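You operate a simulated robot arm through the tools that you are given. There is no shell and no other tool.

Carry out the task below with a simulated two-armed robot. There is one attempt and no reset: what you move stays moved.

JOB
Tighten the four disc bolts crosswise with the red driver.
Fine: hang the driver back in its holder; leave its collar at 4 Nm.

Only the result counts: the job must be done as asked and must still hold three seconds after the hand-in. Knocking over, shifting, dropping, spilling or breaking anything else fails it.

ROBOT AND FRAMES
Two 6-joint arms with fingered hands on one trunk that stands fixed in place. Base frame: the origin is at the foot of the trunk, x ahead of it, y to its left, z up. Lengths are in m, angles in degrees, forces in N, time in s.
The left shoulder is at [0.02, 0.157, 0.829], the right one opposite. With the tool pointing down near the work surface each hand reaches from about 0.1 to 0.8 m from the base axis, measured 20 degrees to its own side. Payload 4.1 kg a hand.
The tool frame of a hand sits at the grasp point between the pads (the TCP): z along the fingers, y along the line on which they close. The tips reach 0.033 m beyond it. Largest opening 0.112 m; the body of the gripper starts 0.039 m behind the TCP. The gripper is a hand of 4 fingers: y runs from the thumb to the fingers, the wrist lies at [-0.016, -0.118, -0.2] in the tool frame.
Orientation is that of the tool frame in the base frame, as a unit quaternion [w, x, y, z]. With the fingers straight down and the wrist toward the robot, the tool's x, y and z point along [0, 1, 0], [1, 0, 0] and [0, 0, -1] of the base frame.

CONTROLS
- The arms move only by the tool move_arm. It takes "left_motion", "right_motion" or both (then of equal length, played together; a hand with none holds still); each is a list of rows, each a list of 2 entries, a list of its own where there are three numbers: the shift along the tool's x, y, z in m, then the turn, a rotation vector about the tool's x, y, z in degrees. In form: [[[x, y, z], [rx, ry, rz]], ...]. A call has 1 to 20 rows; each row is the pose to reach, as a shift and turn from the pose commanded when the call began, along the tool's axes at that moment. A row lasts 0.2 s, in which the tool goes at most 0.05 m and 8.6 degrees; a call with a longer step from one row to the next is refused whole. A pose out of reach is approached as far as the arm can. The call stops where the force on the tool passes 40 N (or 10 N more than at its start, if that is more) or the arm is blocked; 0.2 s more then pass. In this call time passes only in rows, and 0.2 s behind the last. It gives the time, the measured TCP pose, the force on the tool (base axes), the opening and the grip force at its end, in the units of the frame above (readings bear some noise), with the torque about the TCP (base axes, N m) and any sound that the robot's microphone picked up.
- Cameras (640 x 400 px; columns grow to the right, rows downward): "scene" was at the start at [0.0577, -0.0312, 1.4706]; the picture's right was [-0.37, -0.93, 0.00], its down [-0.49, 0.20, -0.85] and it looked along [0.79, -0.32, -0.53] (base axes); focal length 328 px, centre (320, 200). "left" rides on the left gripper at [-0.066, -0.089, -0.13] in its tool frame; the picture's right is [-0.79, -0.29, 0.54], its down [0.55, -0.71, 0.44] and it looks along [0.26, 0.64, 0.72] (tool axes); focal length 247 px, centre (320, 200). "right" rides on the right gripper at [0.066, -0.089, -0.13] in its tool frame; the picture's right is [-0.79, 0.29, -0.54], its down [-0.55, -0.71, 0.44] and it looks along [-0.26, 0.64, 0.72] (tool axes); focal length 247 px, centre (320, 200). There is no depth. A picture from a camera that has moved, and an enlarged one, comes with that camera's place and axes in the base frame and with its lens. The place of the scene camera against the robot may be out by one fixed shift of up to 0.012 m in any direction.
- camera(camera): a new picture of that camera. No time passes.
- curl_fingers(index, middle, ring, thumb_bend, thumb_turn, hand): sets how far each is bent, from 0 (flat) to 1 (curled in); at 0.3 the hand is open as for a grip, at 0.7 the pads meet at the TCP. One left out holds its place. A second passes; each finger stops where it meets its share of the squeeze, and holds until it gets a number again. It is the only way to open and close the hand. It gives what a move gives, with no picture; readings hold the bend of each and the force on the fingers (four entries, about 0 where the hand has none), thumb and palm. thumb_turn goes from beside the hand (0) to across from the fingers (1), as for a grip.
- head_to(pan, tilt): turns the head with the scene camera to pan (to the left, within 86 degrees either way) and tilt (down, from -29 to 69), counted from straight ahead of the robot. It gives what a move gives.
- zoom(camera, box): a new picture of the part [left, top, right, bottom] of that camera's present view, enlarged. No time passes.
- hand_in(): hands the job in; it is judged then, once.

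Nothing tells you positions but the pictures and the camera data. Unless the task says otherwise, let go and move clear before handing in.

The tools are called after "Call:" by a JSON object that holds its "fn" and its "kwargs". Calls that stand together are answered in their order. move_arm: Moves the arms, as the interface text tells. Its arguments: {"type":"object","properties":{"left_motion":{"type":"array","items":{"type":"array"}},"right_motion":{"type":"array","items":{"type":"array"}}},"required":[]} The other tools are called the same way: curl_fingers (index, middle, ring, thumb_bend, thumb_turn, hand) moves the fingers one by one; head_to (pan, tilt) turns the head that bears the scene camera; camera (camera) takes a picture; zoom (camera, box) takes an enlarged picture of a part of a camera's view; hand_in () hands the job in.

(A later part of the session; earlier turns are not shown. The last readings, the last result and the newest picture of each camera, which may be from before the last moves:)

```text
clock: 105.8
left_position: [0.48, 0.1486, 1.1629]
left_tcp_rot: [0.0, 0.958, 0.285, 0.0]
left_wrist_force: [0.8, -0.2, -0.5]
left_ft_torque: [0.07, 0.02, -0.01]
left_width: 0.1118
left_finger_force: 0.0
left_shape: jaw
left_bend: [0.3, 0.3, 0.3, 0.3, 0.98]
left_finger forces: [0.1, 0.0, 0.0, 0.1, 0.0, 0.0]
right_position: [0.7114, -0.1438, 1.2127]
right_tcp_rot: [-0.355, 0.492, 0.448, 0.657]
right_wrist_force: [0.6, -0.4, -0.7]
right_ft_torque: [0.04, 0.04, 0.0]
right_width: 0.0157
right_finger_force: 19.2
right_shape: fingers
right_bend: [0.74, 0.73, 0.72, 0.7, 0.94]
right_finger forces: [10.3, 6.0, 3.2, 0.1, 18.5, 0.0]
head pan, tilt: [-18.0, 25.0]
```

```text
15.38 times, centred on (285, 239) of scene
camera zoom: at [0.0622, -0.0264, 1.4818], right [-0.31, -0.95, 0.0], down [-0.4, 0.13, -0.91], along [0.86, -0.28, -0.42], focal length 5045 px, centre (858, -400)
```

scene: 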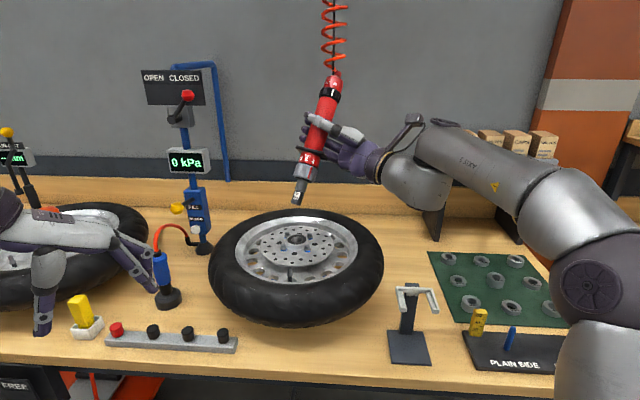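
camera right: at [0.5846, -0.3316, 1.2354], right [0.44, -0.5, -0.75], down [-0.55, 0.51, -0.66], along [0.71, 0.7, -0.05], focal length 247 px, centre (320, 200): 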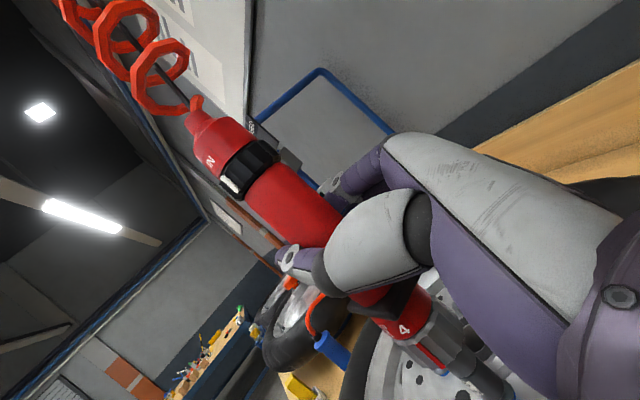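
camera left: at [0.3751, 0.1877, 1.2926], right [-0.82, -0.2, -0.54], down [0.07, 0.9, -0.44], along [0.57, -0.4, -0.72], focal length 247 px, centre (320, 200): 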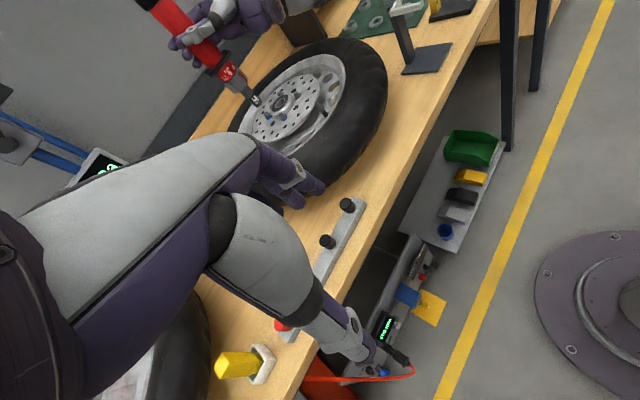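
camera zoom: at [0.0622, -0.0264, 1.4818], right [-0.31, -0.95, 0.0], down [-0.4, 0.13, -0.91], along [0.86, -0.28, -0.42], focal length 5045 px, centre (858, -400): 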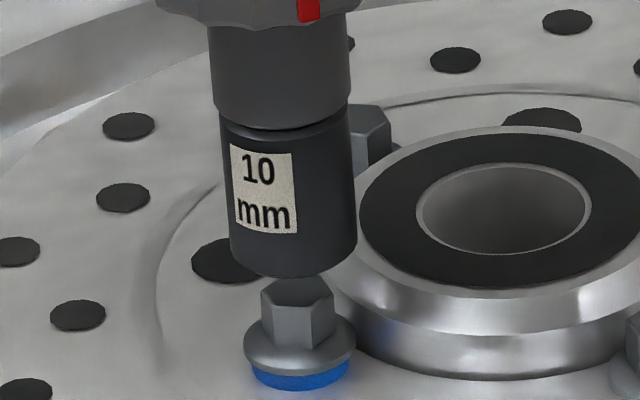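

Offset now (+1.3, −0.3) mm, ~10 mm up. Correct and lower 8 mm, then check once more.

Call:
{"fn": "move_arm", "kwargs": {"right_motion": [[[-0.0003, 0.0013, 0.0001], [0, 0, 0]], [[-0.0042, 0.0003, -0.0003], [0, 0, 0]], [[-0.008, -0.0006, -0.0008], [0, 0, 0]]]}}

Call:
{"fn": "zoom", "kwargs": {"camera": "left", "box": [268, 102, 292, 128]}}

Call:
{"fn": "zoom", "kwargs": {"camera": "scene", "box": [273, 226, 297, 252]}}

```text
clock: 106.6
left_position: [0.4797, 0.1492, 1.1628]
left_tcp_rot: [0.0, 0.959, 0.285, 0.0]
left_wrist_force: [-0.3, -0.4, 0.1]
left_ft_torque: [0.01, -0.02, 0.01]
left_width: 0.1117
left_finger_force: 0.0
left_shape: jaw
left_bend: [0.3, 0.3, 0.3, 0.3, 0.98]
left_finger forces: [0.0, 0.0, 0.0, 0.0, 0.0, 0.0]
right_position: [0.7135, -0.1445, 1.2058]
right_tcp_rot: [-0.355, 0.492, 0.448, 0.657]
right_wrist_force: [0.3, -0.5, 0.6]
right_ft_torque: [0.01, 0.06, 0.01]
right_width: 0.0156
right_finger_force: 18.9
right_shape: fingers
right_bend: [0.74, 0.73, 0.72, 0.7, 0.94]
right_finger forces: [10.3, 6.1, 3.1, 0.1, 18.5, 0.0]
head pan, tilt: [-18.0, 25.0]
```

```text
15.38 times, centred on (280, 115) of left
camera zoom: at [0.3753, 0.188, 1.2925], right [-0.82, -0.19, -0.54], down [0.07, 0.9, -0.44], along [0.57, -0.4, -0.72], focal length 3800 px, centre (935, 1508)
```

zoom: 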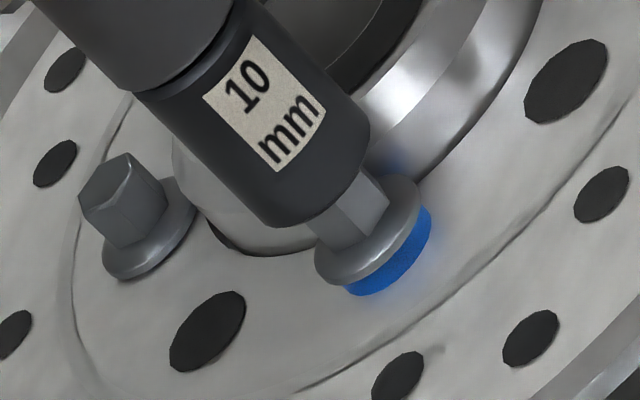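

```text
15.38 times, centred on (285, 239) of scene
camera zoom: at [0.0622, -0.0264, 1.4818], right [-0.31, -0.95, 0.0], down [-0.4, 0.13, -0.91], along [0.86, -0.28, -0.42], focal length 5045 px, centre (858, -400)
```

zoom: 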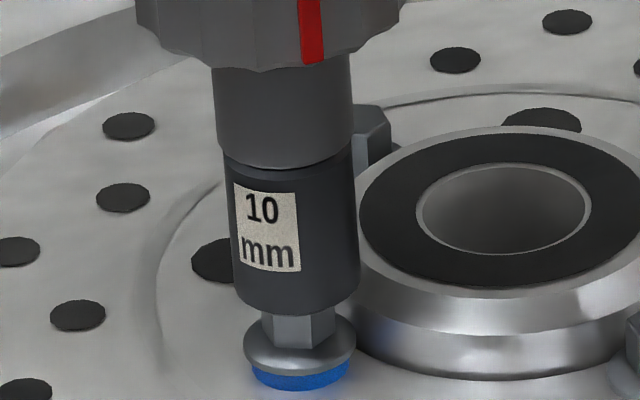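

Aligned within 0.4 mm. I lower onto C in small steps.

Call:
{"fn": "move_arm", "kwargs": {"right_motion": [[[-0.0015, -0.0006, 0.0001], [0, 0, 0]], [[-0.003, -0.001, -0.0001], [0, 0, 0]], [[-0.0045, -0.0013, -0.0002], [0, 0, 0]], [[-0.006, -0.0017, -0.0004], [0, 0, 0]], [[-0.0075, -0.0021, -0.0006], [0, 0, 0]]]}}

Call:
{"fn": "zoom", "kwargs": {"camera": "left", "box": [268, 102, 292, 128]}}

Call:
{"fn": "zoom", "kwargs": {"camera": "scene", "box": [273, 226, 297, 252]}}

```text
clock: 107.8
left_position: [0.4801, 0.1495, 1.1622]
left_tcp_rot: [-0.001, 0.958, 0.286, 0.0]
left_wrist_force: [0.5, 0.0, 0.2]
left_ft_torque: [-0.01, 0.01, 0.01]
left_width: 0.1116
left_finger_force: 0.0
left_shape: jaw
left_bend: [0.3, 0.3, 0.3, 0.3, 0.98]
left_finger forces: [0.1, 0.0, 0.0, 0.1, 0.0, 0.0]
right_position: [0.7125, -0.1429, 1.1972]
right_tcp_rot: [-0.355, 0.492, 0.448, 0.657]
right_wrist_force: [0.2, -1.5, -0.6]
right_ft_torque: [0.0, 0.08, 0.02]
right_width: 0.0154
right_finger_force: 19.3
right_shape: fingers
right_bend: [0.74, 0.73, 0.72, 0.7, 0.94]
right_finger forces: [10.2, 6.0, 3.1, 0.0, 18.3, 0.0]
head pan, tilt: [-18.0, 25.0]
```

```text
15.38 times, centred on (280, 115) of left
camera zoom: at [0.3754, 0.188, 1.2924], right [-0.82, -0.19, -0.54], down [0.07, 0.9, -0.44], along [0.57, -0.4, -0.72], focal length 3800 px, centre (935, 1508)
```

zoom: 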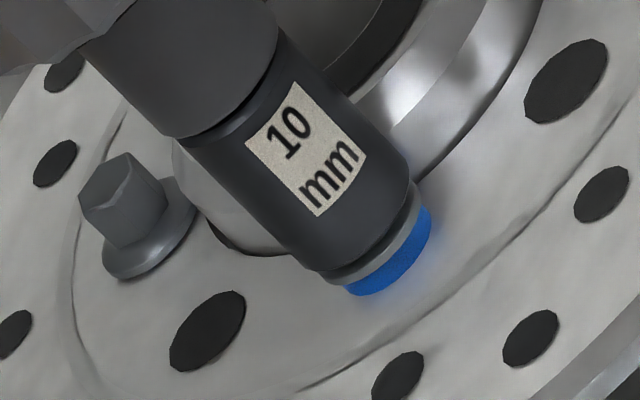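

```text
15.38 times, centred on (285, 239) of scene
camera zoom: at [0.0623, -0.0264, 1.4818], right [-0.31, -0.95, 0.0], down [-0.4, 0.13, -0.91], along [0.86, -0.28, -0.42], focal length 5045 px, centre (858, -400)
```

zoom: 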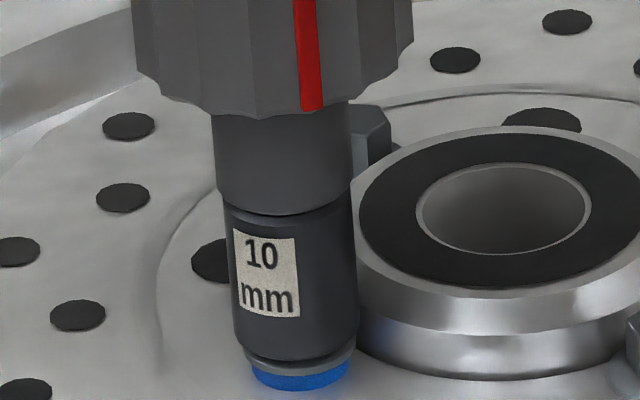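

C is in the socket. I press to run it in, and hold.

Call:
{"fn": "move_arm", "kwargs": {"right_motion": [[[-0.0012, -0.0003, -0.0001], [0, 0, 0]], [[-0.0024, -0.0006, -0.0003], [0, 0, 0]], [[-0.0036, -0.0009, -0.0004], [0, 0, 0]], [[-0.0048, -0.0012, -0.0006], [0, 0, 0]], [[-0.006, -0.0015, -0.0007], [0, 0, 0]], [[-0.0072, -0.0018, -0.0008], [0, 0, 0]], [[-0.0084, -0.0021, -0.001], [0, 0, 0]], [[-0.0092, -0.0023, -0.0011], [0, 0, 0]], [[-0.0092, -0.0023, -0.0011], [0, 0, 0]], [[-0.0092, -0.0023, -0.0011], [0, 0, 0]], [[-0.0092, -0.0023, -0.0011], [0, 0, 0]], [[-0.0092, -0.0023, -0.0011], [0, 0, 0]], [[-0.0092, -0.0023, -0.0011], [0, 0, 0]], [[-0.0092, -0.0023, -0.0011], [0, 0, 0]], [[-0.0092, -0.0023, -0.0011], [0, 0, 0]], [[-0.0092, -0.0023, -0.0011], [0, 0, 0]], [[-0.0092, -0.0023, -0.0011], [0, 0, 0]]]}}

Call:
{"fn": "zoom", "kwargs": {"camera": "left", "box": [268, 102, 292, 128]}}

Call:
{"fn": "zoom", "kwargs": {"camera": "scene", "box": [265, 205, 325, 255]}}

```text
clock: 111.4
left_position: [0.4798, 0.1493, 1.1626]
left_tcp_rot: [0.0, 0.958, 0.285, -0.001]
left_wrist_force: [-0.4, -0.2, -0.1]
left_ft_torque: [0.02, 0.01, -0.02]
left_width: 0.1115
left_finger_force: 0.1
left_shape: jaw
left_bend: [0.3, 0.3, 0.3, 0.3, 0.98]
left_finger forces: [0.0, 0.1, 0.1, 0.0, 0.0, 0.1]
right_position: [0.7118, -0.1451, 1.1898]
right_tcp_rot: [-0.354, 0.49, 0.447, 0.659]
right_wrist_force: [3.5, -0.1, 27.2]
right_ft_torque: [0.06, -0.24, -0.06]
right_width: 0.0161
right_finger_force: 17.3
right_shape: fingers
right_bend: [0.74, 0.73, 0.72, 0.71, 0.93]
right_finger forces: [8.7, 6.0, 3.7, 0.0, 15.5, 0.0]
head pan, tilt: [-18.0, 25.0]
```

```text
15.38 times, centred on (280, 115) of left
camera zoom: at [0.3747, 0.1882, 1.2926], right [-0.82, -0.19, -0.54], down [0.07, 0.9, -0.44], along [0.57, -0.4, -0.72], focal length 3800 px, centre (935, 1508)
```

zoom: 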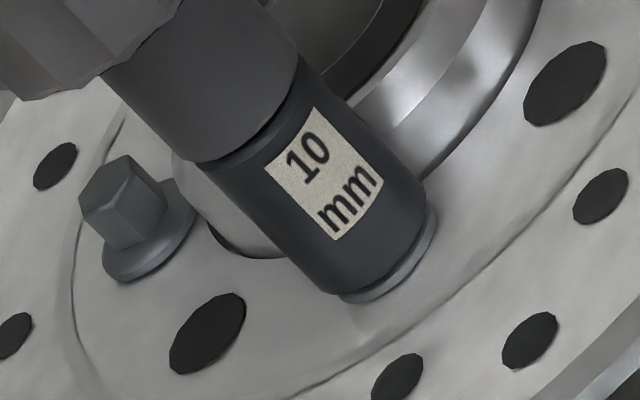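

```text
8.00 times, centred on (295, 230) of scene
camera zoom: at [0.0615, -0.0262, 1.4818], right [-0.31, -0.95, 0.0], down [-0.4, 0.13, -0.91], along [0.86, -0.28, -0.42], focal length 2623 px, centre (520, -40)
```

zoom: 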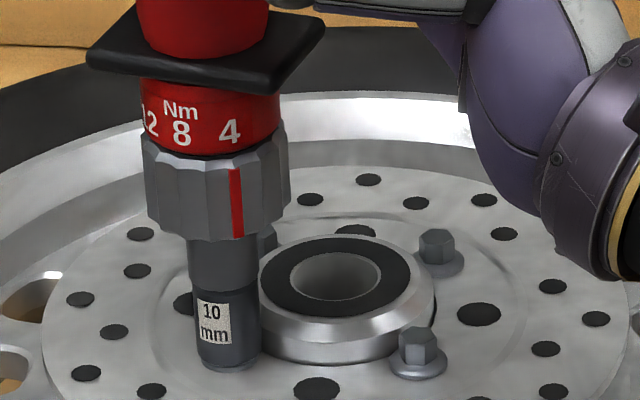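

All four appear seated, collar index still at 4. I lift off and inspect them.

Call:
{"fn": "move_arm", "kwargs": {"right_motion": [[[0.0096, 0.0024, 0.0011], [0, 0, 0]], [[0.0193, 0.0048, 0.0023], [0, 0, 0]], [[0.029, 0.0072, 0.0034], [0, 0, 0]], [[0.058, 0.0145, 0.0068], [0, 0, 0]], [[0.1, 0.025, 0.0117], [0, 0, 0]]]}}

Call:
{"fn": "zoom", "kwargs": {"camera": "left", "box": [250, 75, 310, 130]}}

Call:
{"fn": "zoom", "kwargs": {"camera": "scene", "box": [265, 205, 325, 255]}}

Call:
{"fn": "camera", "kwargs": {"camera": "scene"}}

```text
clock: 112.6
left_position: [0.4799, 0.1489, 1.1617]
left_tcp_rot: [-0.001, 0.958, 0.287, 0.0]
left_wrist_force: [0.6, -0.5, -0.8]
left_ft_torque: [0.0, 0.0, -0.02]
left_width: 0.1118
left_finger_force: 0.1
left_shape: jaw
left_bend: [0.3, 0.3, 0.3, 0.3, 0.98]
left_finger forces: [0.0, 0.0, 0.0, 0.1, 0.0, 0.0]
right_position: [0.7147, -0.1446, 1.2915]
right_tcp_rot: [-0.355, 0.494, 0.448, 0.655]
right_wrist_force: [1.1, -0.5, -1.7]
right_ft_torque: [0.05, 0.04, -0.01]
right_width: 0.0155
right_finger_force: 18.6
right_shape: fingers
right_bend: [0.74, 0.73, 0.73, 0.7, 0.94]
right_finger forces: [10.1, 6.2, 3.3, 0.0, 18.3, 0.0]
head pan, tilt: [-18.0, 25.0]
```

```text
7.27 times, centred on (280, 102) of left
camera zoom: at [0.3756, 0.1879, 1.2924], right [-0.82, -0.19, -0.54], down [0.07, 0.9, -0.44], along [0.57, -0.4, -0.72], focal length 1796 px, centre (611, 909)
```

zoom: 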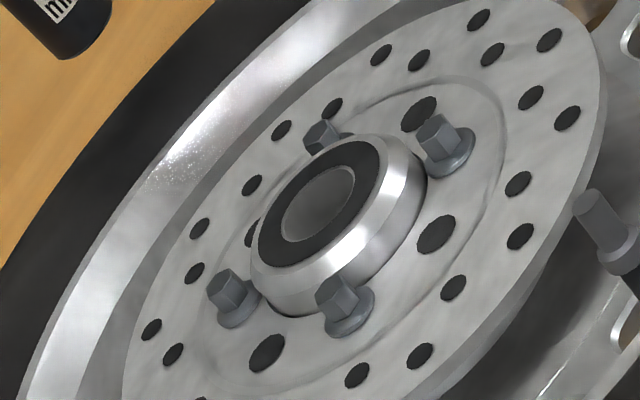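

```text
8.00 times, centred on (295, 230) of scene
camera zoom: at [0.0626, -0.0266, 1.4818], right [-0.31, -0.95, 0.0], down [-0.4, 0.13, -0.91], along [0.86, -0.28, -0.42], focal length 2623 px, centre (520, -40)
```

zoom: 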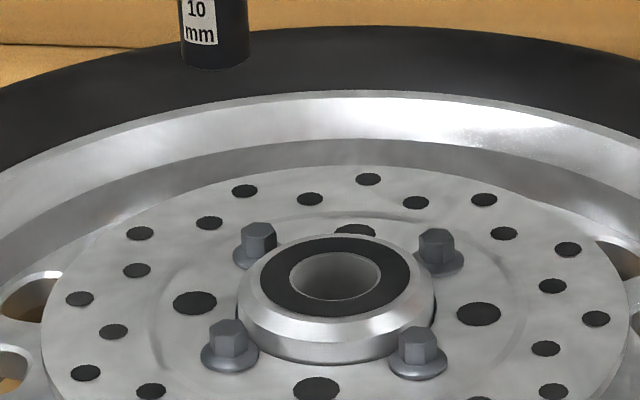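

```text
taken
```

scene: 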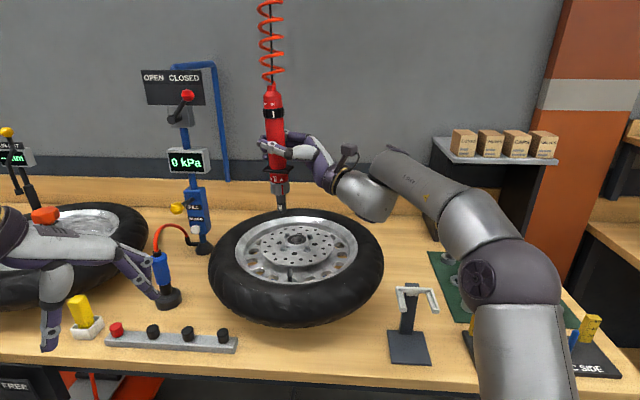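

All four bolts are down flush with no blue showing. Now back to the holder: I carry the driver over the holder, turning the hand back to the original yaw, and return the left hand to its starting pose so I can compare with the original pictures.

Call:
{"fn": "move_arm", "kwargs": {"right_motion": [[[0.0125, -0.0182, -0.035], [1.5, 0.37, 0.17]], [[0.025, -0.0363, -0.07], [3.0, 0.74, 0.35]], [[0.0374, -0.0545, -0.105], [4.4, 1.1, 0.5]], [[0.05, -0.0727, -0.14], [5.9, 1.5, 0.7]], [[0.0624, -0.0908, -0.175], [7.4, 1.85, 0.87]], [[0.0749, -0.109, -0.21], [8.9, 2.2, 1.04]], [[0.0873, -0.1271, -0.245], [10.4, 2.6, 1.2]], [[0.0998, -0.1453, -0.2801], [11.85, 2.96, 1.39]]], "left_motion": [[[-0.0263, 0.004, -0.0174], [0, 0, -4.5]], [[-0.0527, 0.0079, -0.0348], [0, 0, -9]], [[-0.079, 0.0119, -0.0521], [0, 0, -13.5]], [[-0.1054, 0.0158, -0.0695], [0, 0, -18]], [[-0.1317, 0.0198, -0.0869], [0, 0, -22.5]], [[-0.158, 0.0237, -0.1043], [0, 0, -27]], [[-0.1844, 0.0277, -0.1216], [0, 0, -31.5]], [[-0.2107, 0.0316, -0.139], [0, 0, -36]]]}}

Call:
{"fn": "head_to", "kwargs": {"pan": -21.9, "tilt": 32}}

Call:
{"fn": "camera", "kwargs": {"camera": "scene"}}

Call:
{"fn": "camera", "kwargs": {"camera": "left"}}

```text
clock: 114.4
left_position: [0.3218, 0.0082, 1.3003]
left_tcp_rot: [0.0, 0.822, 0.569, 0.0]
left_wrist_force: [0.5, 0.7, -0.4]
left_ft_torque: [-0.04, 0.06, -0.02]
left_width: 0.1119
left_finger_force: 0.0
left_shape: jaw
left_bend: [0.3, 0.3, 0.3, 0.3, 0.98]
left_finger forces: [0.0, 0.0, 0.0, 0.1, 0.0, 0.0]
right_position: [0.4638, -0.3576, 1.3209]
right_tcp_rot: [-0.424, 0.442, 0.498, 0.614]
right_wrist_force: [2.3, 0.4, -1.0]
right_ft_torque: [0.05, 0.16, 0.02]
right_width: 0.0159
right_finger_force: 19.0
right_shape: fingers
right_bend: [0.74, 0.73, 0.73, 0.71, 0.94]
right_finger forces: [11.3, 6.1, 2.7, 0.1, 17.8, 0.0]
head pan, tilt: [-18.0, 25.0]
```

```text
clock: 115.1
left_position: [0.3223, 0.0067, 1.2991]
left_tcp_rot: [0.0, 0.823, 0.569, 0.0]
left_wrist_force: [-0.3, -1.2, -1.0]
left_ft_torque: [0.02, -0.03, -0.02]
left_width: 0.1119
left_finger_force: 0.0
left_shape: jaw
left_bend: [0.3, 0.3, 0.3, 0.3, 0.98]
left_finger forces: [0.1, 0.0, 0.0, 0.1, 0.0, 0.1]
right_position: [0.4638, -0.3584, 1.3203]
right_tcp_rot: [-0.424, 0.442, 0.498, 0.614]
right_wrist_force: [1.9, -0.1, -0.4]
right_ft_torque: [0.0, 0.17, -0.01]
right_width: 0.016
right_finger_force: 18.2
right_shape: fingers
right_bend: [0.74, 0.74, 0.73, 0.71, 0.94]
right_finger forces: [11.2, 5.9, 2.5, 0.1, 17.7, 0.1]
head pan, tilt: [-21.9, 32.0]
```

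```text
taken
```

scene: 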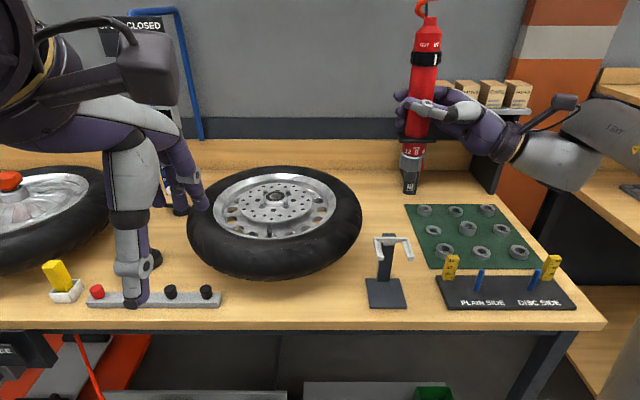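

```text
taken
camera left: at [0.2144, -0.0224, 1.4305], right [-0.55, -0.64, -0.54], down [-0.47, 0.77, -0.44], along [0.69, 0.01, -0.72], focal length 247 px, centre (320, 200)
```

left: 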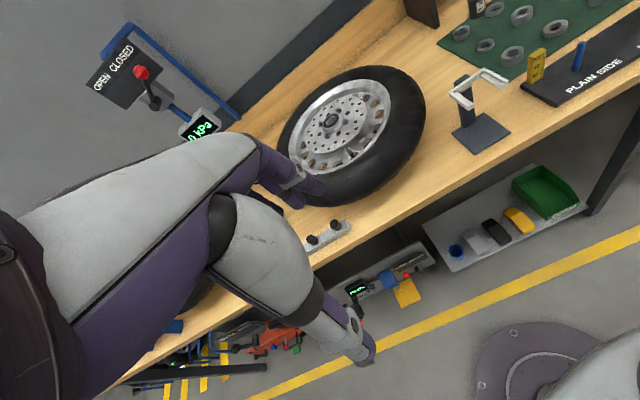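

Same viewpoints as at the start. I zoom in on the driver and the fork.

Call:
{"fn": "zoom", "kwargs": {"camera": "scene", "box": [360, 0, 480, 200]}}

Call:
{"fn": "zoom", "kwargs": {"camera": "scene", "box": [360, 225, 420, 310]}}

Call:
{"fn": "zoom", "kwargs": {"camera": "scene", "box": [380, 120, 440, 200]}}

Call:
{"fn": "zoom", "kwargs": {"camera": "left", "box": [440, 0, 540, 160]}}

Call:
{"fn": "camera", "kwargs": {"camera": "right"}}

```text
2.00 times, centred on (420, 100) of scene
camera zoom: at [0.0579, -0.0313, 1.4707], right [-0.37, -0.93, 0.0], down [-0.49, 0.2, -0.85], along [0.79, -0.32, -0.53], focal length 656 px, centre (120, 400)
```

zoom: 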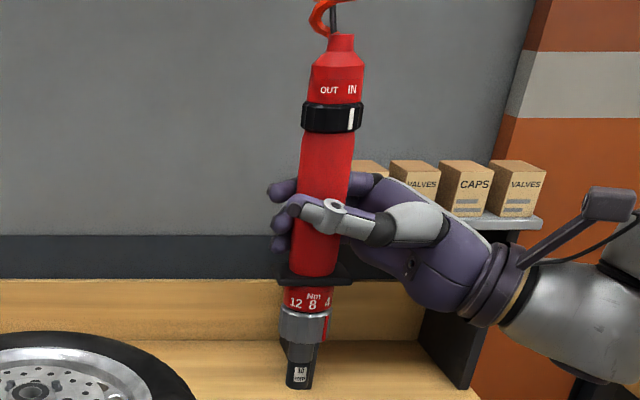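

```text
4.71 times, centred on (390, 268) of scene
camera zoom: at [0.0579, -0.0313, 1.4707], right [-0.37, -0.93, 0.0], down [-0.49, 0.2, -0.85], along [0.79, -0.32, -0.53], focal length 1543 px, centre (-9, -118)
```

zoom: 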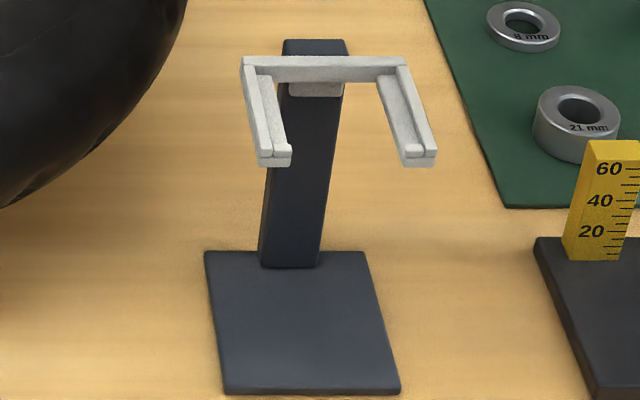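

```text
5.00 times, centred on (410, 160) of scene
camera zoom: at [0.0579, -0.0313, 1.4707], right [-0.37, -0.93, 0.0], down [-0.49, 0.2, -0.85], along [0.79, -0.32, -0.53], focal length 1640 px, centre (-130, 400)
```

zoom: 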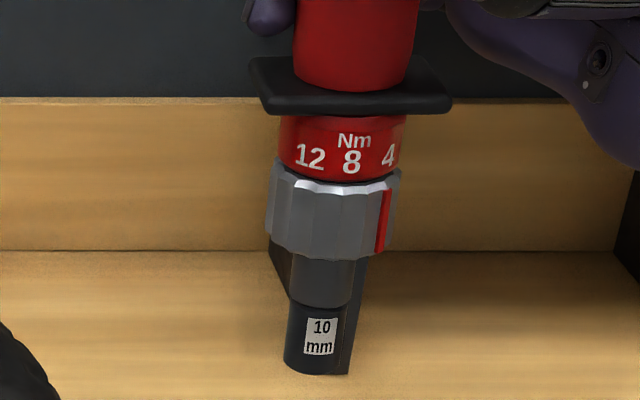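

```text
2.50 times, centred on (490, 80) of left
camera zoom: at [0.2144, -0.0224, 1.4305], right [-0.55, -0.64, -0.54], down [-0.47, 0.77, -0.44], along [0.69, 0.01, -0.72], focal length 617 px, centre (-105, 500)
```

zoom: 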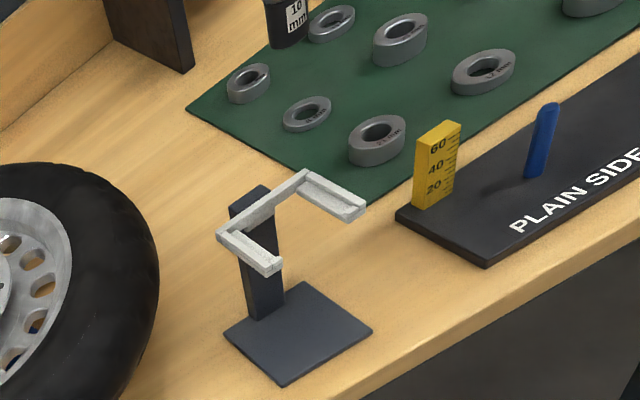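

```text
taken
camera right: at [0.3443, -0.4801, 1.3486], right [0.41, -0.51, -0.76], down [-0.49, 0.58, -0.65], along [0.77, 0.64, -0.01], focal length 247 px, centre (320, 200)
```

right: 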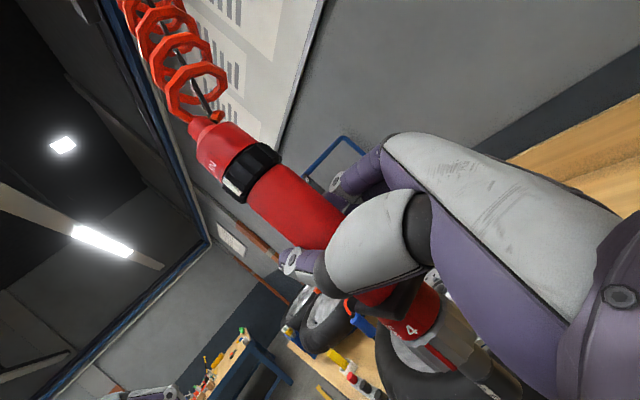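

The holder is a U-shaped tray, so the flange must drop in squarely. Yaw matches the original (the "8" and red index are at the same angles), but there's a ~2.6° lean. I pitch the left hand up to see the whole driver and measure the lean in depth too.

Call:
{"fn": "move_arm", "kwargs": {"left_motion": [[[0, 0, 0], [-8, 0, 0]], [[0, 0, 0], [-16, 0, 0]], [[0, 0, 0], [-24, 0, 0]]]}}

Call:
{"fn": "camera", "kwargs": {"camera": "left"}}

```text
clock: 115.9
left_position: [0.3209, 0.0072, 1.3002]
left_tcp_rot: [0.173, 0.805, 0.556, 0.119]
left_wrist_force: [-0.3, 0.2, 0.7]
left_ft_torque: [0.03, 0.04, 0.01]
left_width: 0.1113
left_finger_force: 0.1
left_shape: jaw
left_bend: [0.3, 0.3, 0.3, 0.3, 0.98]
left_finger forces: [0.0, 0.0, 0.0, 0.0, 0.1, 0.0]
right_position: [0.463, -0.3581, 1.3204]
right_tcp_rot: [-0.424, 0.442, 0.498, 0.614]
right_wrist_force: [2.3, -0.2, -1.6]
right_ft_torque: [0.06, 0.17, 0.04]
right_width: 0.0159
right_finger_force: 19.2
right_shape: fingers
right_bend: [0.74, 0.74, 0.73, 0.71, 0.94]
right_finger forces: [11.3, 5.9, 2.6, 0.1, 17.6, 0.1]
head pan, tilt: [-21.9, 32.0]
```

```text
taken
camera left: at [0.1715, -0.0066, 1.3832], right [-0.32, -0.73, -0.61], down [-0.24, 0.68, -0.69], along [0.92, -0.07, -0.4], focal length 247 px, centre (320, 200)
```

left: 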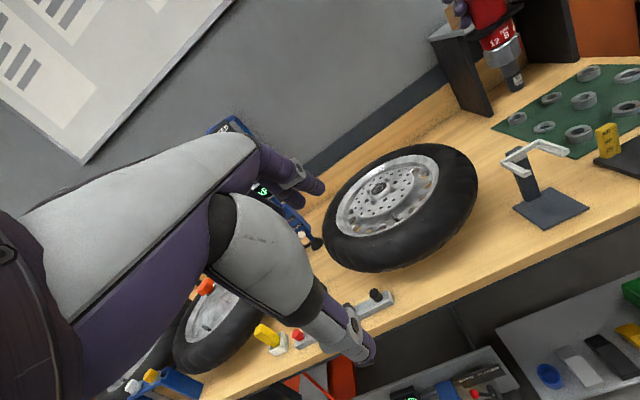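

This view is too much like the head's. I swing the left hand around to the left side, looking toward −y at the driver.

Call:
{"fn": "move_arm", "kwargs": {"left_motion": [[[0.0064, 0.0095, 0.0144], [0, -3.2, 7.1]], [[0.0129, 0.019, 0.0288], [0, -6.4, 14.2]], [[0.0193, 0.0285, 0.0432], [0, -9.6, 21.3]], [[0.0258, 0.038, 0.0576], [0, -12.8, 28.4]], [[0.0322, 0.0474, 0.072], [0, -16, 35.6]], [[0.0387, 0.0569, 0.0864], [0, -19.2, 42.7]], [[0.0451, 0.0664, 0.1008], [0, -22.4, 49.8]], [[0.0516, 0.0759, 0.1152], [0, -25.6, 56.9]], [[0.058, 0.0854, 0.1296], [0, -28.8, 64]]]}}

Call:
{"fn": "camera", "kwargs": {"camera": "left"}}

Call:
{"fn": "camera", "kwargs": {"camera": "scene"}}

```text
clock: 117.9
left_position: [0.4632, 0.0167, 1.2176]
left_tcp_rot: [0.21, 0.978, -0.01, -0.002]
left_wrist_force: [-0.4, 0.0, 0.2]
left_ft_torque: [0.04, -0.02, 0.0]
left_width: 0.1116
left_finger_force: 0.1
left_shape: jaw
left_bend: [0.3, 0.3, 0.3, 0.3, 0.98]
left_finger forces: [0.1, 0.0, 0.0, 0.2, 0.0, 0.1]
right_position: [0.4625, -0.3572, 1.3203]
right_tcp_rot: [-0.423, 0.442, 0.498, 0.615]
right_wrist_force: [0.9, -0.6, -0.1]
right_ft_torque: [0.05, 0.2, -0.01]
right_width: 0.0157
right_finger_force: 18.6
right_shape: fingers
right_bend: [0.74, 0.74, 0.73, 0.71, 0.94]
right_finger forces: [11.2, 5.6, 2.4, 0.1, 17.7, 0.0]
head pan, tilt: [-21.9, 32.0]
```

```text
taken
camera left: at [0.4, 0.1519, 1.3], right [-0.79, 0.06, -0.61], down [0.56, 0.46, -0.69], along [0.24, -0.89, -0.39], focal length 247 px, centre (320, 200)
```

left: 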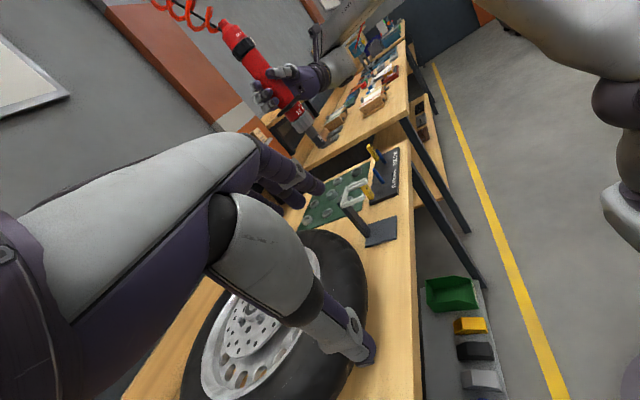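

```text
taken
```

scene: 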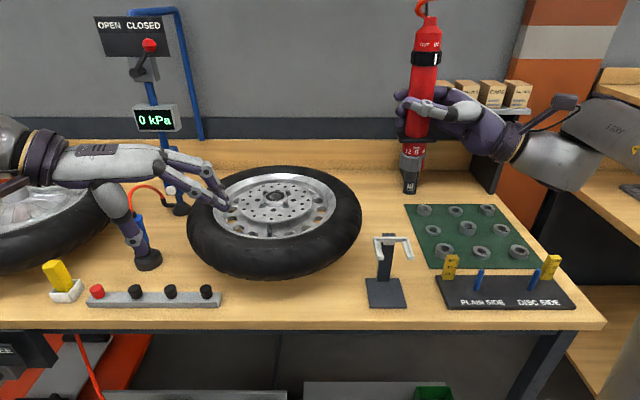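

Excellent side view of driver and holder together. I zoom.

Call:
{"fn": "zoom", "kwargs": {"camera": "left", "box": [210, 10, 410, 250]}}

Call:
{"fn": "zoom", "kwargs": {"camera": "left", "box": [270, 90, 400, 250]}}

Call:
{"fn": "zoom", "kwargs": {"camera": "scene", "box": [360, 120, 460, 320]}}

```text
1.67 times, centred on (310, 130) of left
camera zoom: at [0.4, 0.1519, 1.3], right [-0.79, 0.06, -0.61], down [0.56, 0.46, -0.69], along [0.24, -0.89, -0.39], focal length 412 px, centre (337, 317)
```

zoom: 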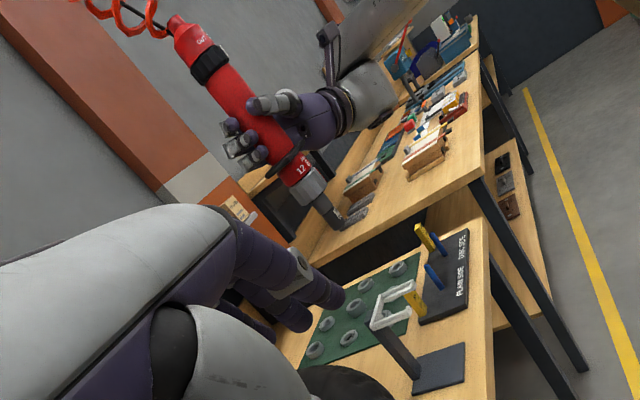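

```text
2.50 times, centred on (335, 170) of left
camera zoom: at [0.4, 0.1519, 1.3], right [-0.79, 0.06, -0.61], down [0.56, 0.46, -0.69], along [0.24, -0.89, -0.39], focal length 617 px, centre (282, 275)
```

zoom: 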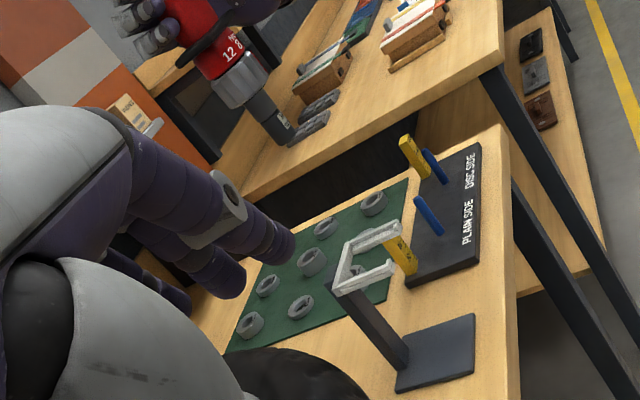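

```text
2.00 times, centred on (410, 220) of scene
camera zoom: at [0.0572, -0.0312, 1.4707], right [-0.37, -0.93, 0.0], down [-0.49, 0.2, -0.85], along [0.79, -0.32, -0.53], focal length 656 px, centre (140, 160)
```

zoom: 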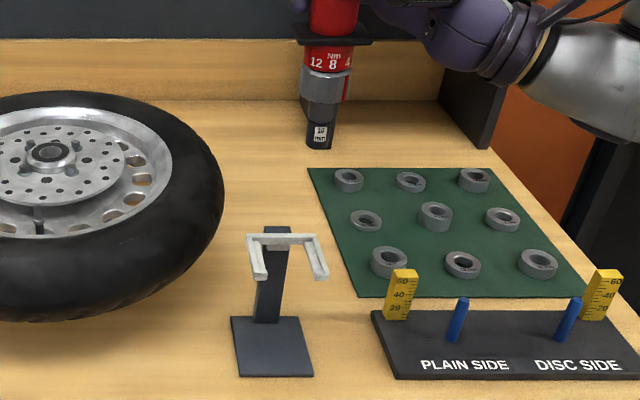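

The driver's only lean is 2.75° sideways (top toward +y). I zoom on the fork in the left view to find its centre.

Call:
{"fn": "zoom", "kwargs": {"camera": "left", "box": [335, 150, 385, 200]}}

Call:
{"fn": "zoom", "kwargs": {"camera": "left", "box": [215, 20, 345, 160]}}

Call:
{"fn": "zoom", "kwargs": {"camera": "scene", "box": [365, 225, 425, 265]}}

```text
8.00 times, centred on (360, 175) of left
camera zoom: at [0.4, 0.1519, 1.3], right [-0.79, 0.06, -0.61], down [0.56, 0.46, -0.69], along [0.24, -0.89, -0.39], focal length 1976 px, centre (0, 400)
```

zoom: 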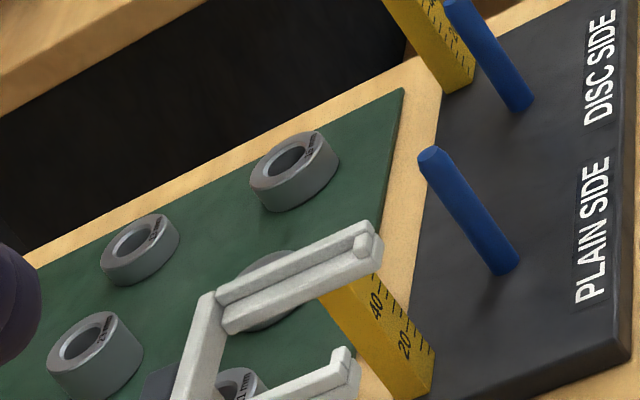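

```text
2.86 times, centred on (280, 90) of left
camera zoom: at [0.4, 0.1519, 1.3], right [-0.79, 0.06, -0.61], down [0.56, 0.46, -0.69], along [0.24, -0.89, -0.39], focal length 706 px, centre (434, 514)
```

zoom: 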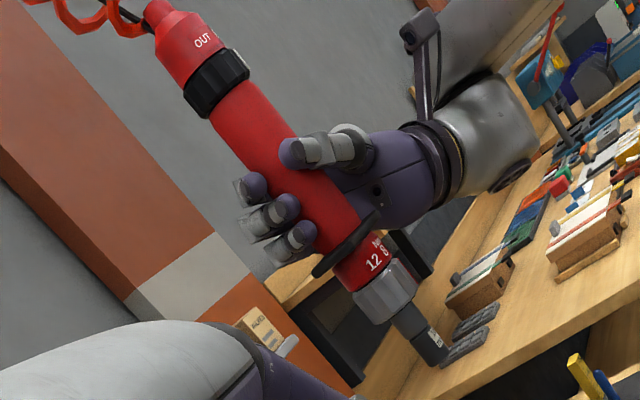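

```text
10.00 times, centred on (395, 245) of scene
camera zoom: at [0.0572, -0.0312, 1.4707], right [-0.37, -0.93, 0.0], down [-0.49, 0.2, -0.85], along [0.79, -0.32, -0.53], focal length 3279 px, centre (-430, -250)
```

zoom: 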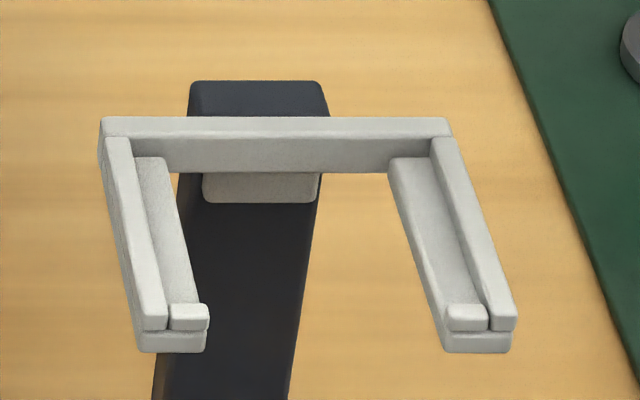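

I take the whole fork in the left view.

Call:
{"fn": "zoom", "kwargs": {"camera": "left", "box": [330, 165, 390, 215]}}

```text
8.00 times, centred on (360, 190) of left
camera zoom: at [0.4, 0.1519, 1.3], right [-0.79, 0.06, -0.61], down [0.56, 0.46, -0.69], along [0.24, -0.89, -0.39], focal length 1976 px, centre (0, 280)
```

zoom: 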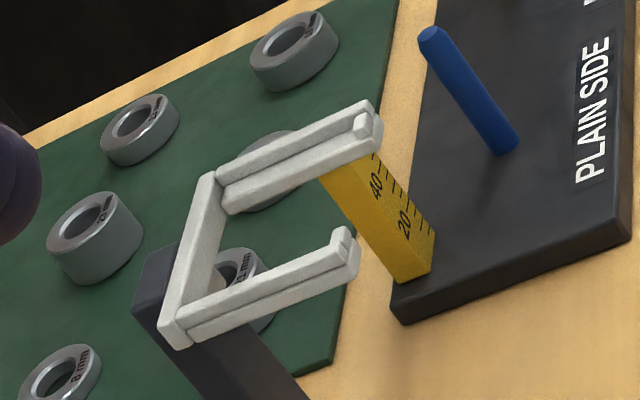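

Triangulating the fork's corners gives its centre at (0.465, -0.359), top z≈1.04. The tip is at (0.459,-0.372,1.172). I straighten the lean, shift by (+6, +4.5) mm, and lower 3 cm.

Call:
{"fn": "move_arm", "kwargs": {"right_motion": [[[-0.001, 0.003, 0.002], [-0.35, 1.32, 0.17]], [[-0.0016, 0.0051, 0.0051], [-0.69, 2.64, 0.34]], [[-0.0309, -0.0021, 0.0017], [-0.69, 2.64, 0.34]]]}}

Call:
{"fn": "zoom", "kwargs": {"camera": "scene", "box": [360, 0, 480, 220]}}

Call:
{"fn": "zoom", "kwargs": {"camera": "scene", "box": [370, 140, 430, 220]}}

Call:
{"fn": "zoom", "kwargs": {"camera": "left", "box": [215, 10, 385, 210]}}

Call:
{"fn": "zoom", "kwargs": {"camera": "left", "box": [280, 100, 340, 160]}}

```text
clock: 118.7
left_position: [0.4646, 0.0159, 1.2166]
left_tcp_rot: [0.21, 0.978, -0.009, -0.004]
left_wrist_force: [-0.8, 0.6, 0.5]
left_ft_torque: [-0.01, 0.01, 0.01]
left_width: 0.1115
left_finger_force: 0.0
left_shape: jaw
left_bend: [0.3, 0.3, 0.3, 0.3, 0.98]
left_finger forces: [0.1, 0.0, 0.0, 0.0, 0.0, 0.1]
right_position: [0.4694, -0.3543, 1.2894]
right_tcp_rot: [-0.433, 0.431, 0.484, 0.626]
right_wrist_force: [1.5, -0.6, 0.1]
right_ft_torque: [0.02, 0.18, -0.01]
right_width: 0.0158
right_finger_force: 18.2
right_shape: fingers
right_bend: [0.74, 0.74, 0.73, 0.71, 0.94]
right_finger forces: [11.3, 5.6, 2.4, 0.0, 17.5, 0.1]
head pan, tilt: [-21.9, 32.0]
```

```text
1.82 times, centred on (420, 110) of scene
camera zoom: at [0.0577, -0.0312, 1.4707], right [-0.37, -0.93, 0.0], down [-0.49, 0.2, -0.85], along [0.79, -0.32, -0.53], focal length 596 px, centre (138, 364)
```

zoom: 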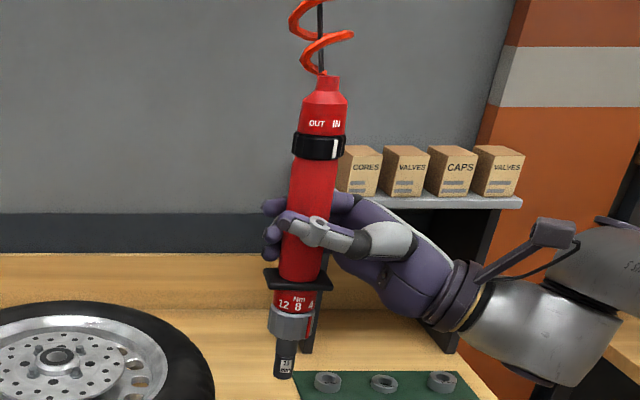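

```text
5.00 times, centred on (400, 180) of scene
camera zoom: at [0.0577, -0.0312, 1.4707], right [-0.37, -0.93, 0.0], down [-0.49, 0.2, -0.85], along [0.79, -0.32, -0.53], focal length 1640 px, centre (-80, 300)
```

zoom: 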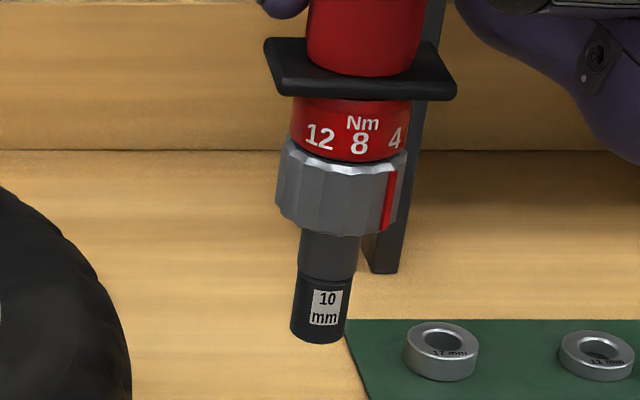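

```text
2.00 times, centred on (300, 110) of left
camera zoom: at [0.4001, 0.1516, 1.2999], right [-0.79, 0.05, -0.61], down [0.56, 0.46, -0.69], along [0.24, -0.89, -0.4], focal length 494 px, centre (360, 380)
```

zoom: 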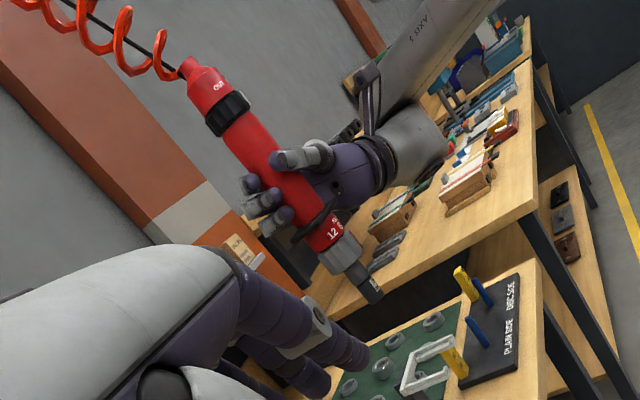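

```text
6.67 times, centred on (310, 130) of left
camera zoom: at [0.4001, 0.1516, 1.2999], right [-0.79, 0.05, -0.61], down [0.56, 0.46, -0.69], along [0.24, -0.89, -0.4], focal length 1646 px, centre (387, 667)
```

zoom: 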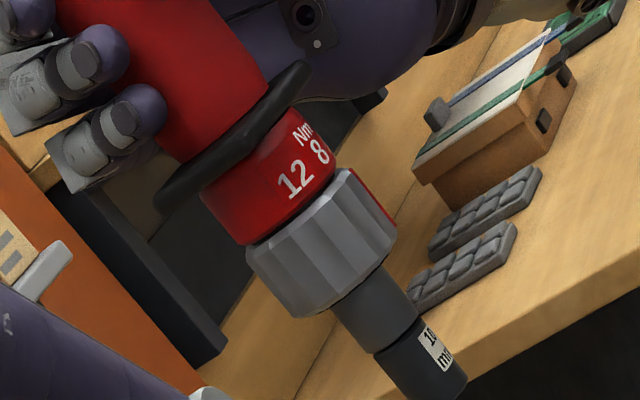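

Upright now, laterally within ~1.5 mm, yaw square. I lower 4 cm more (tip still above the fork) and check depth alignment in the left view.

Call:
{"fn": "move_arm", "kwargs": {"right_motion": [[[-0.0195, -0.0035, -0.002], [0, 0, 0]], [[-0.039, -0.007, -0.004], [0, 0, 0]]]}}

Call:
{"fn": "zoom", "kwargs": {"camera": "left", "box": [305, 130, 385, 210]}}

Call:
{"fn": "zoom", "kwargs": {"camera": "scene", "box": [360, 160, 440, 270]}}

```text
clock: 119.3
left_position: [0.4638, 0.0156, 1.2167]
left_tcp_rot: [0.21, 0.978, -0.008, -0.003]
left_wrist_force: [-0.7, -0.2, -0.3]
left_ft_torque: [0.01, -0.05, 0.03]
left_width: 0.1119
left_finger_force: 0.0
left_shape: jaw
left_bend: [0.3, 0.3, 0.3, 0.3, 0.98]
left_finger forces: [0.0, 0.0, 0.0, 0.0, 0.0, 0.1]
right_position: [0.4724, -0.3526, 1.2493]
right_tcp_rot: [-0.433, 0.431, 0.483, 0.627]
right_wrist_force: [1.8, -1.2, 0.9]
right_ft_torque: [0.0, 0.13, 0.02]
right_width: 0.0156
right_finger_force: 18.4
right_shape: fingers
right_bend: [0.74, 0.74, 0.73, 0.71, 0.94]
right_finger forces: [11.3, 5.5, 2.3, 0.0, 17.5, 0.0]
head pan, tilt: [-21.9, 32.0]
```

```text
5.00 times, centred on (345, 170) of left
camera zoom: at [0.4, 0.1516, 1.2999], right [-0.79, 0.05, -0.61], down [0.56, 0.46, -0.69], along [0.24, -0.89, -0.4], focal length 1235 px, centre (195, 350)
```

zoom: 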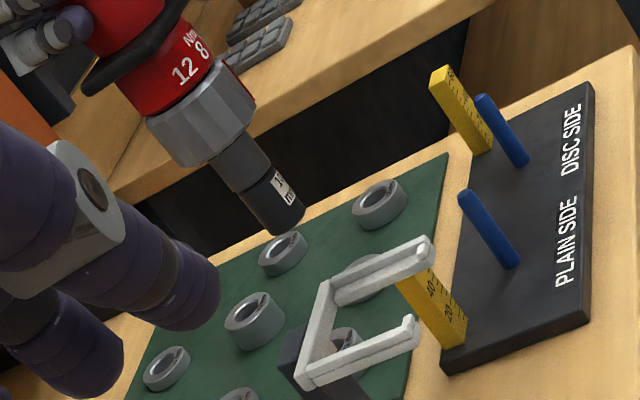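

```text
3.64 times, centred on (400, 215) of scene
camera zoom: at [0.0577, -0.0312, 1.4707], right [-0.37, -0.93, 0.0], down [-0.49, 0.2, -0.85], along [0.79, -0.32, -0.53], focal length 1192 px, centre (29, 146)
```

zoom: 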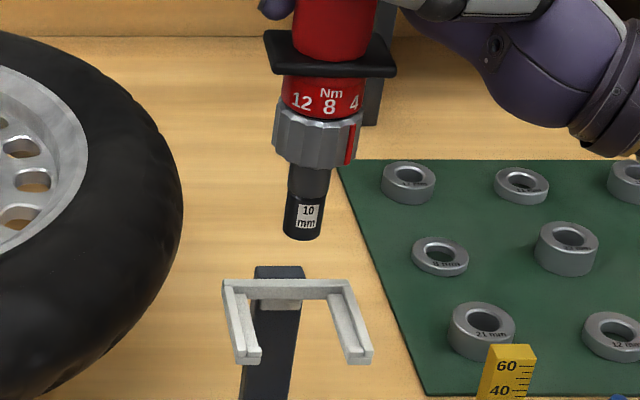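

The tip needs about (−5.5, −2) mm to be over the fork's centre. I shift and lower 2 cm more.

Call:
{"fn": "move_arm", "kwargs": {"right_motion": [[[0.0017, -0.005, -0.0027], [0, 0, 0]], [[-0.0175, -0.0096, -0.0059], [0, 0, 0]]]}}

Call:
{"fn": "zoom", "kwargs": {"camera": "left", "box": [305, 130, 385, 210]}}

Call:
{"fn": "zoom", "kwargs": {"camera": "scene", "box": [360, 170, 440, 280]}}

Call:
{"fn": "zoom", "kwargs": {"camera": "scene", "box": [360, 40, 480, 260]}}

```text
clock: 119.9
left_position: [0.4633, 0.0152, 1.2169]
left_tcp_rot: [0.21, 0.978, -0.008, -0.003]
left_wrist_force: [0.0, 0.0, -0.5]
left_ft_torque: [-0.02, 0.09, -0.02]
left_width: 0.1117
left_finger_force: 0.1
left_shape: jaw
left_bend: [0.3, 0.3, 0.3, 0.3, 0.98]
left_finger forces: [0.0, 0.0, 0.0, 0.0, 0.1, 0.0]
right_position: [0.4664, -0.355, 1.2301]
right_tcp_rot: [-0.433, 0.431, 0.484, 0.626]
right_wrist_force: [1.9, 0.2, -0.5]
right_ft_torque: [0.03, 0.13, -0.01]
right_width: 0.0158
right_finger_force: 18.5
right_shape: fingers
right_bend: [0.74, 0.74, 0.73, 0.71, 0.94]
right_finger forces: [11.4, 5.5, 2.4, 0.0, 17.5, 0.1]
head pan, tilt: [-21.9, 32.0]
```

```text
5.00 times, centred on (345, 170) of left
camera zoom: at [0.4001, 0.1515, 1.2999], right [-0.79, 0.05, -0.61], down [0.56, 0.46, -0.69], along [0.24, -0.89, -0.4], focal length 1235 px, centre (195, 350)
```

zoom: 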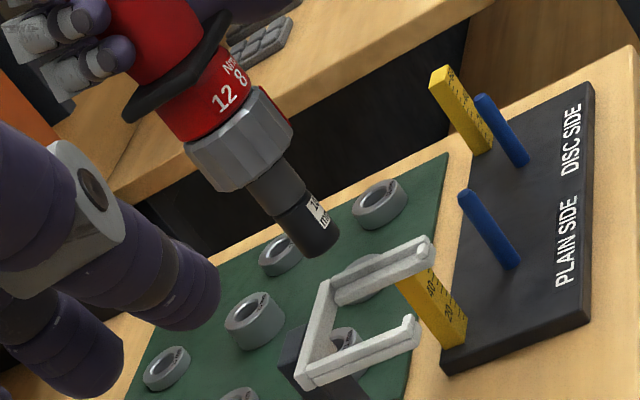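

```text
3.64 times, centred on (400, 225) of scene
camera zoom: at [0.0577, -0.0312, 1.4707], right [-0.37, -0.93, 0.0], down [-0.49, 0.2, -0.85], along [0.79, -0.32, -0.53], focal length 1192 px, centre (29, 109)
```

zoom: 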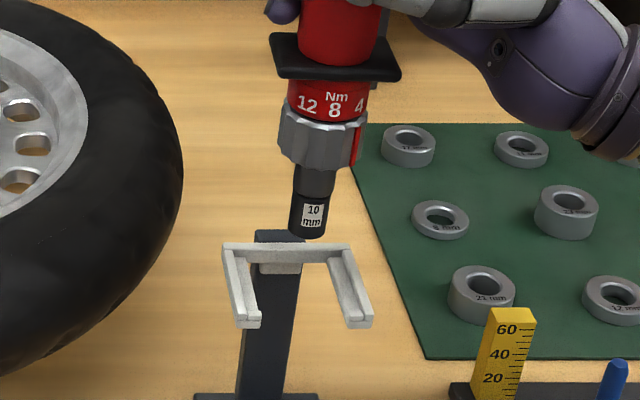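

```text
1.82 times, centred on (420, 150) of scene
camera zoom: at [0.0577, -0.0312, 1.4707], right [-0.37, -0.93, 0.0], down [-0.49, 0.2, -0.85], along [0.79, -0.32, -0.53], focal length 596 px, centre (138, 291)
```

zoom: 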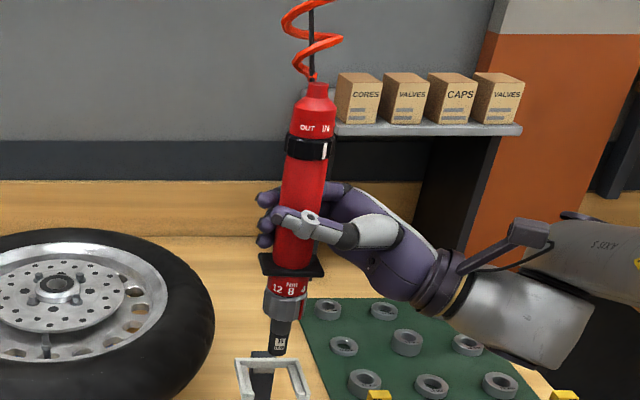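

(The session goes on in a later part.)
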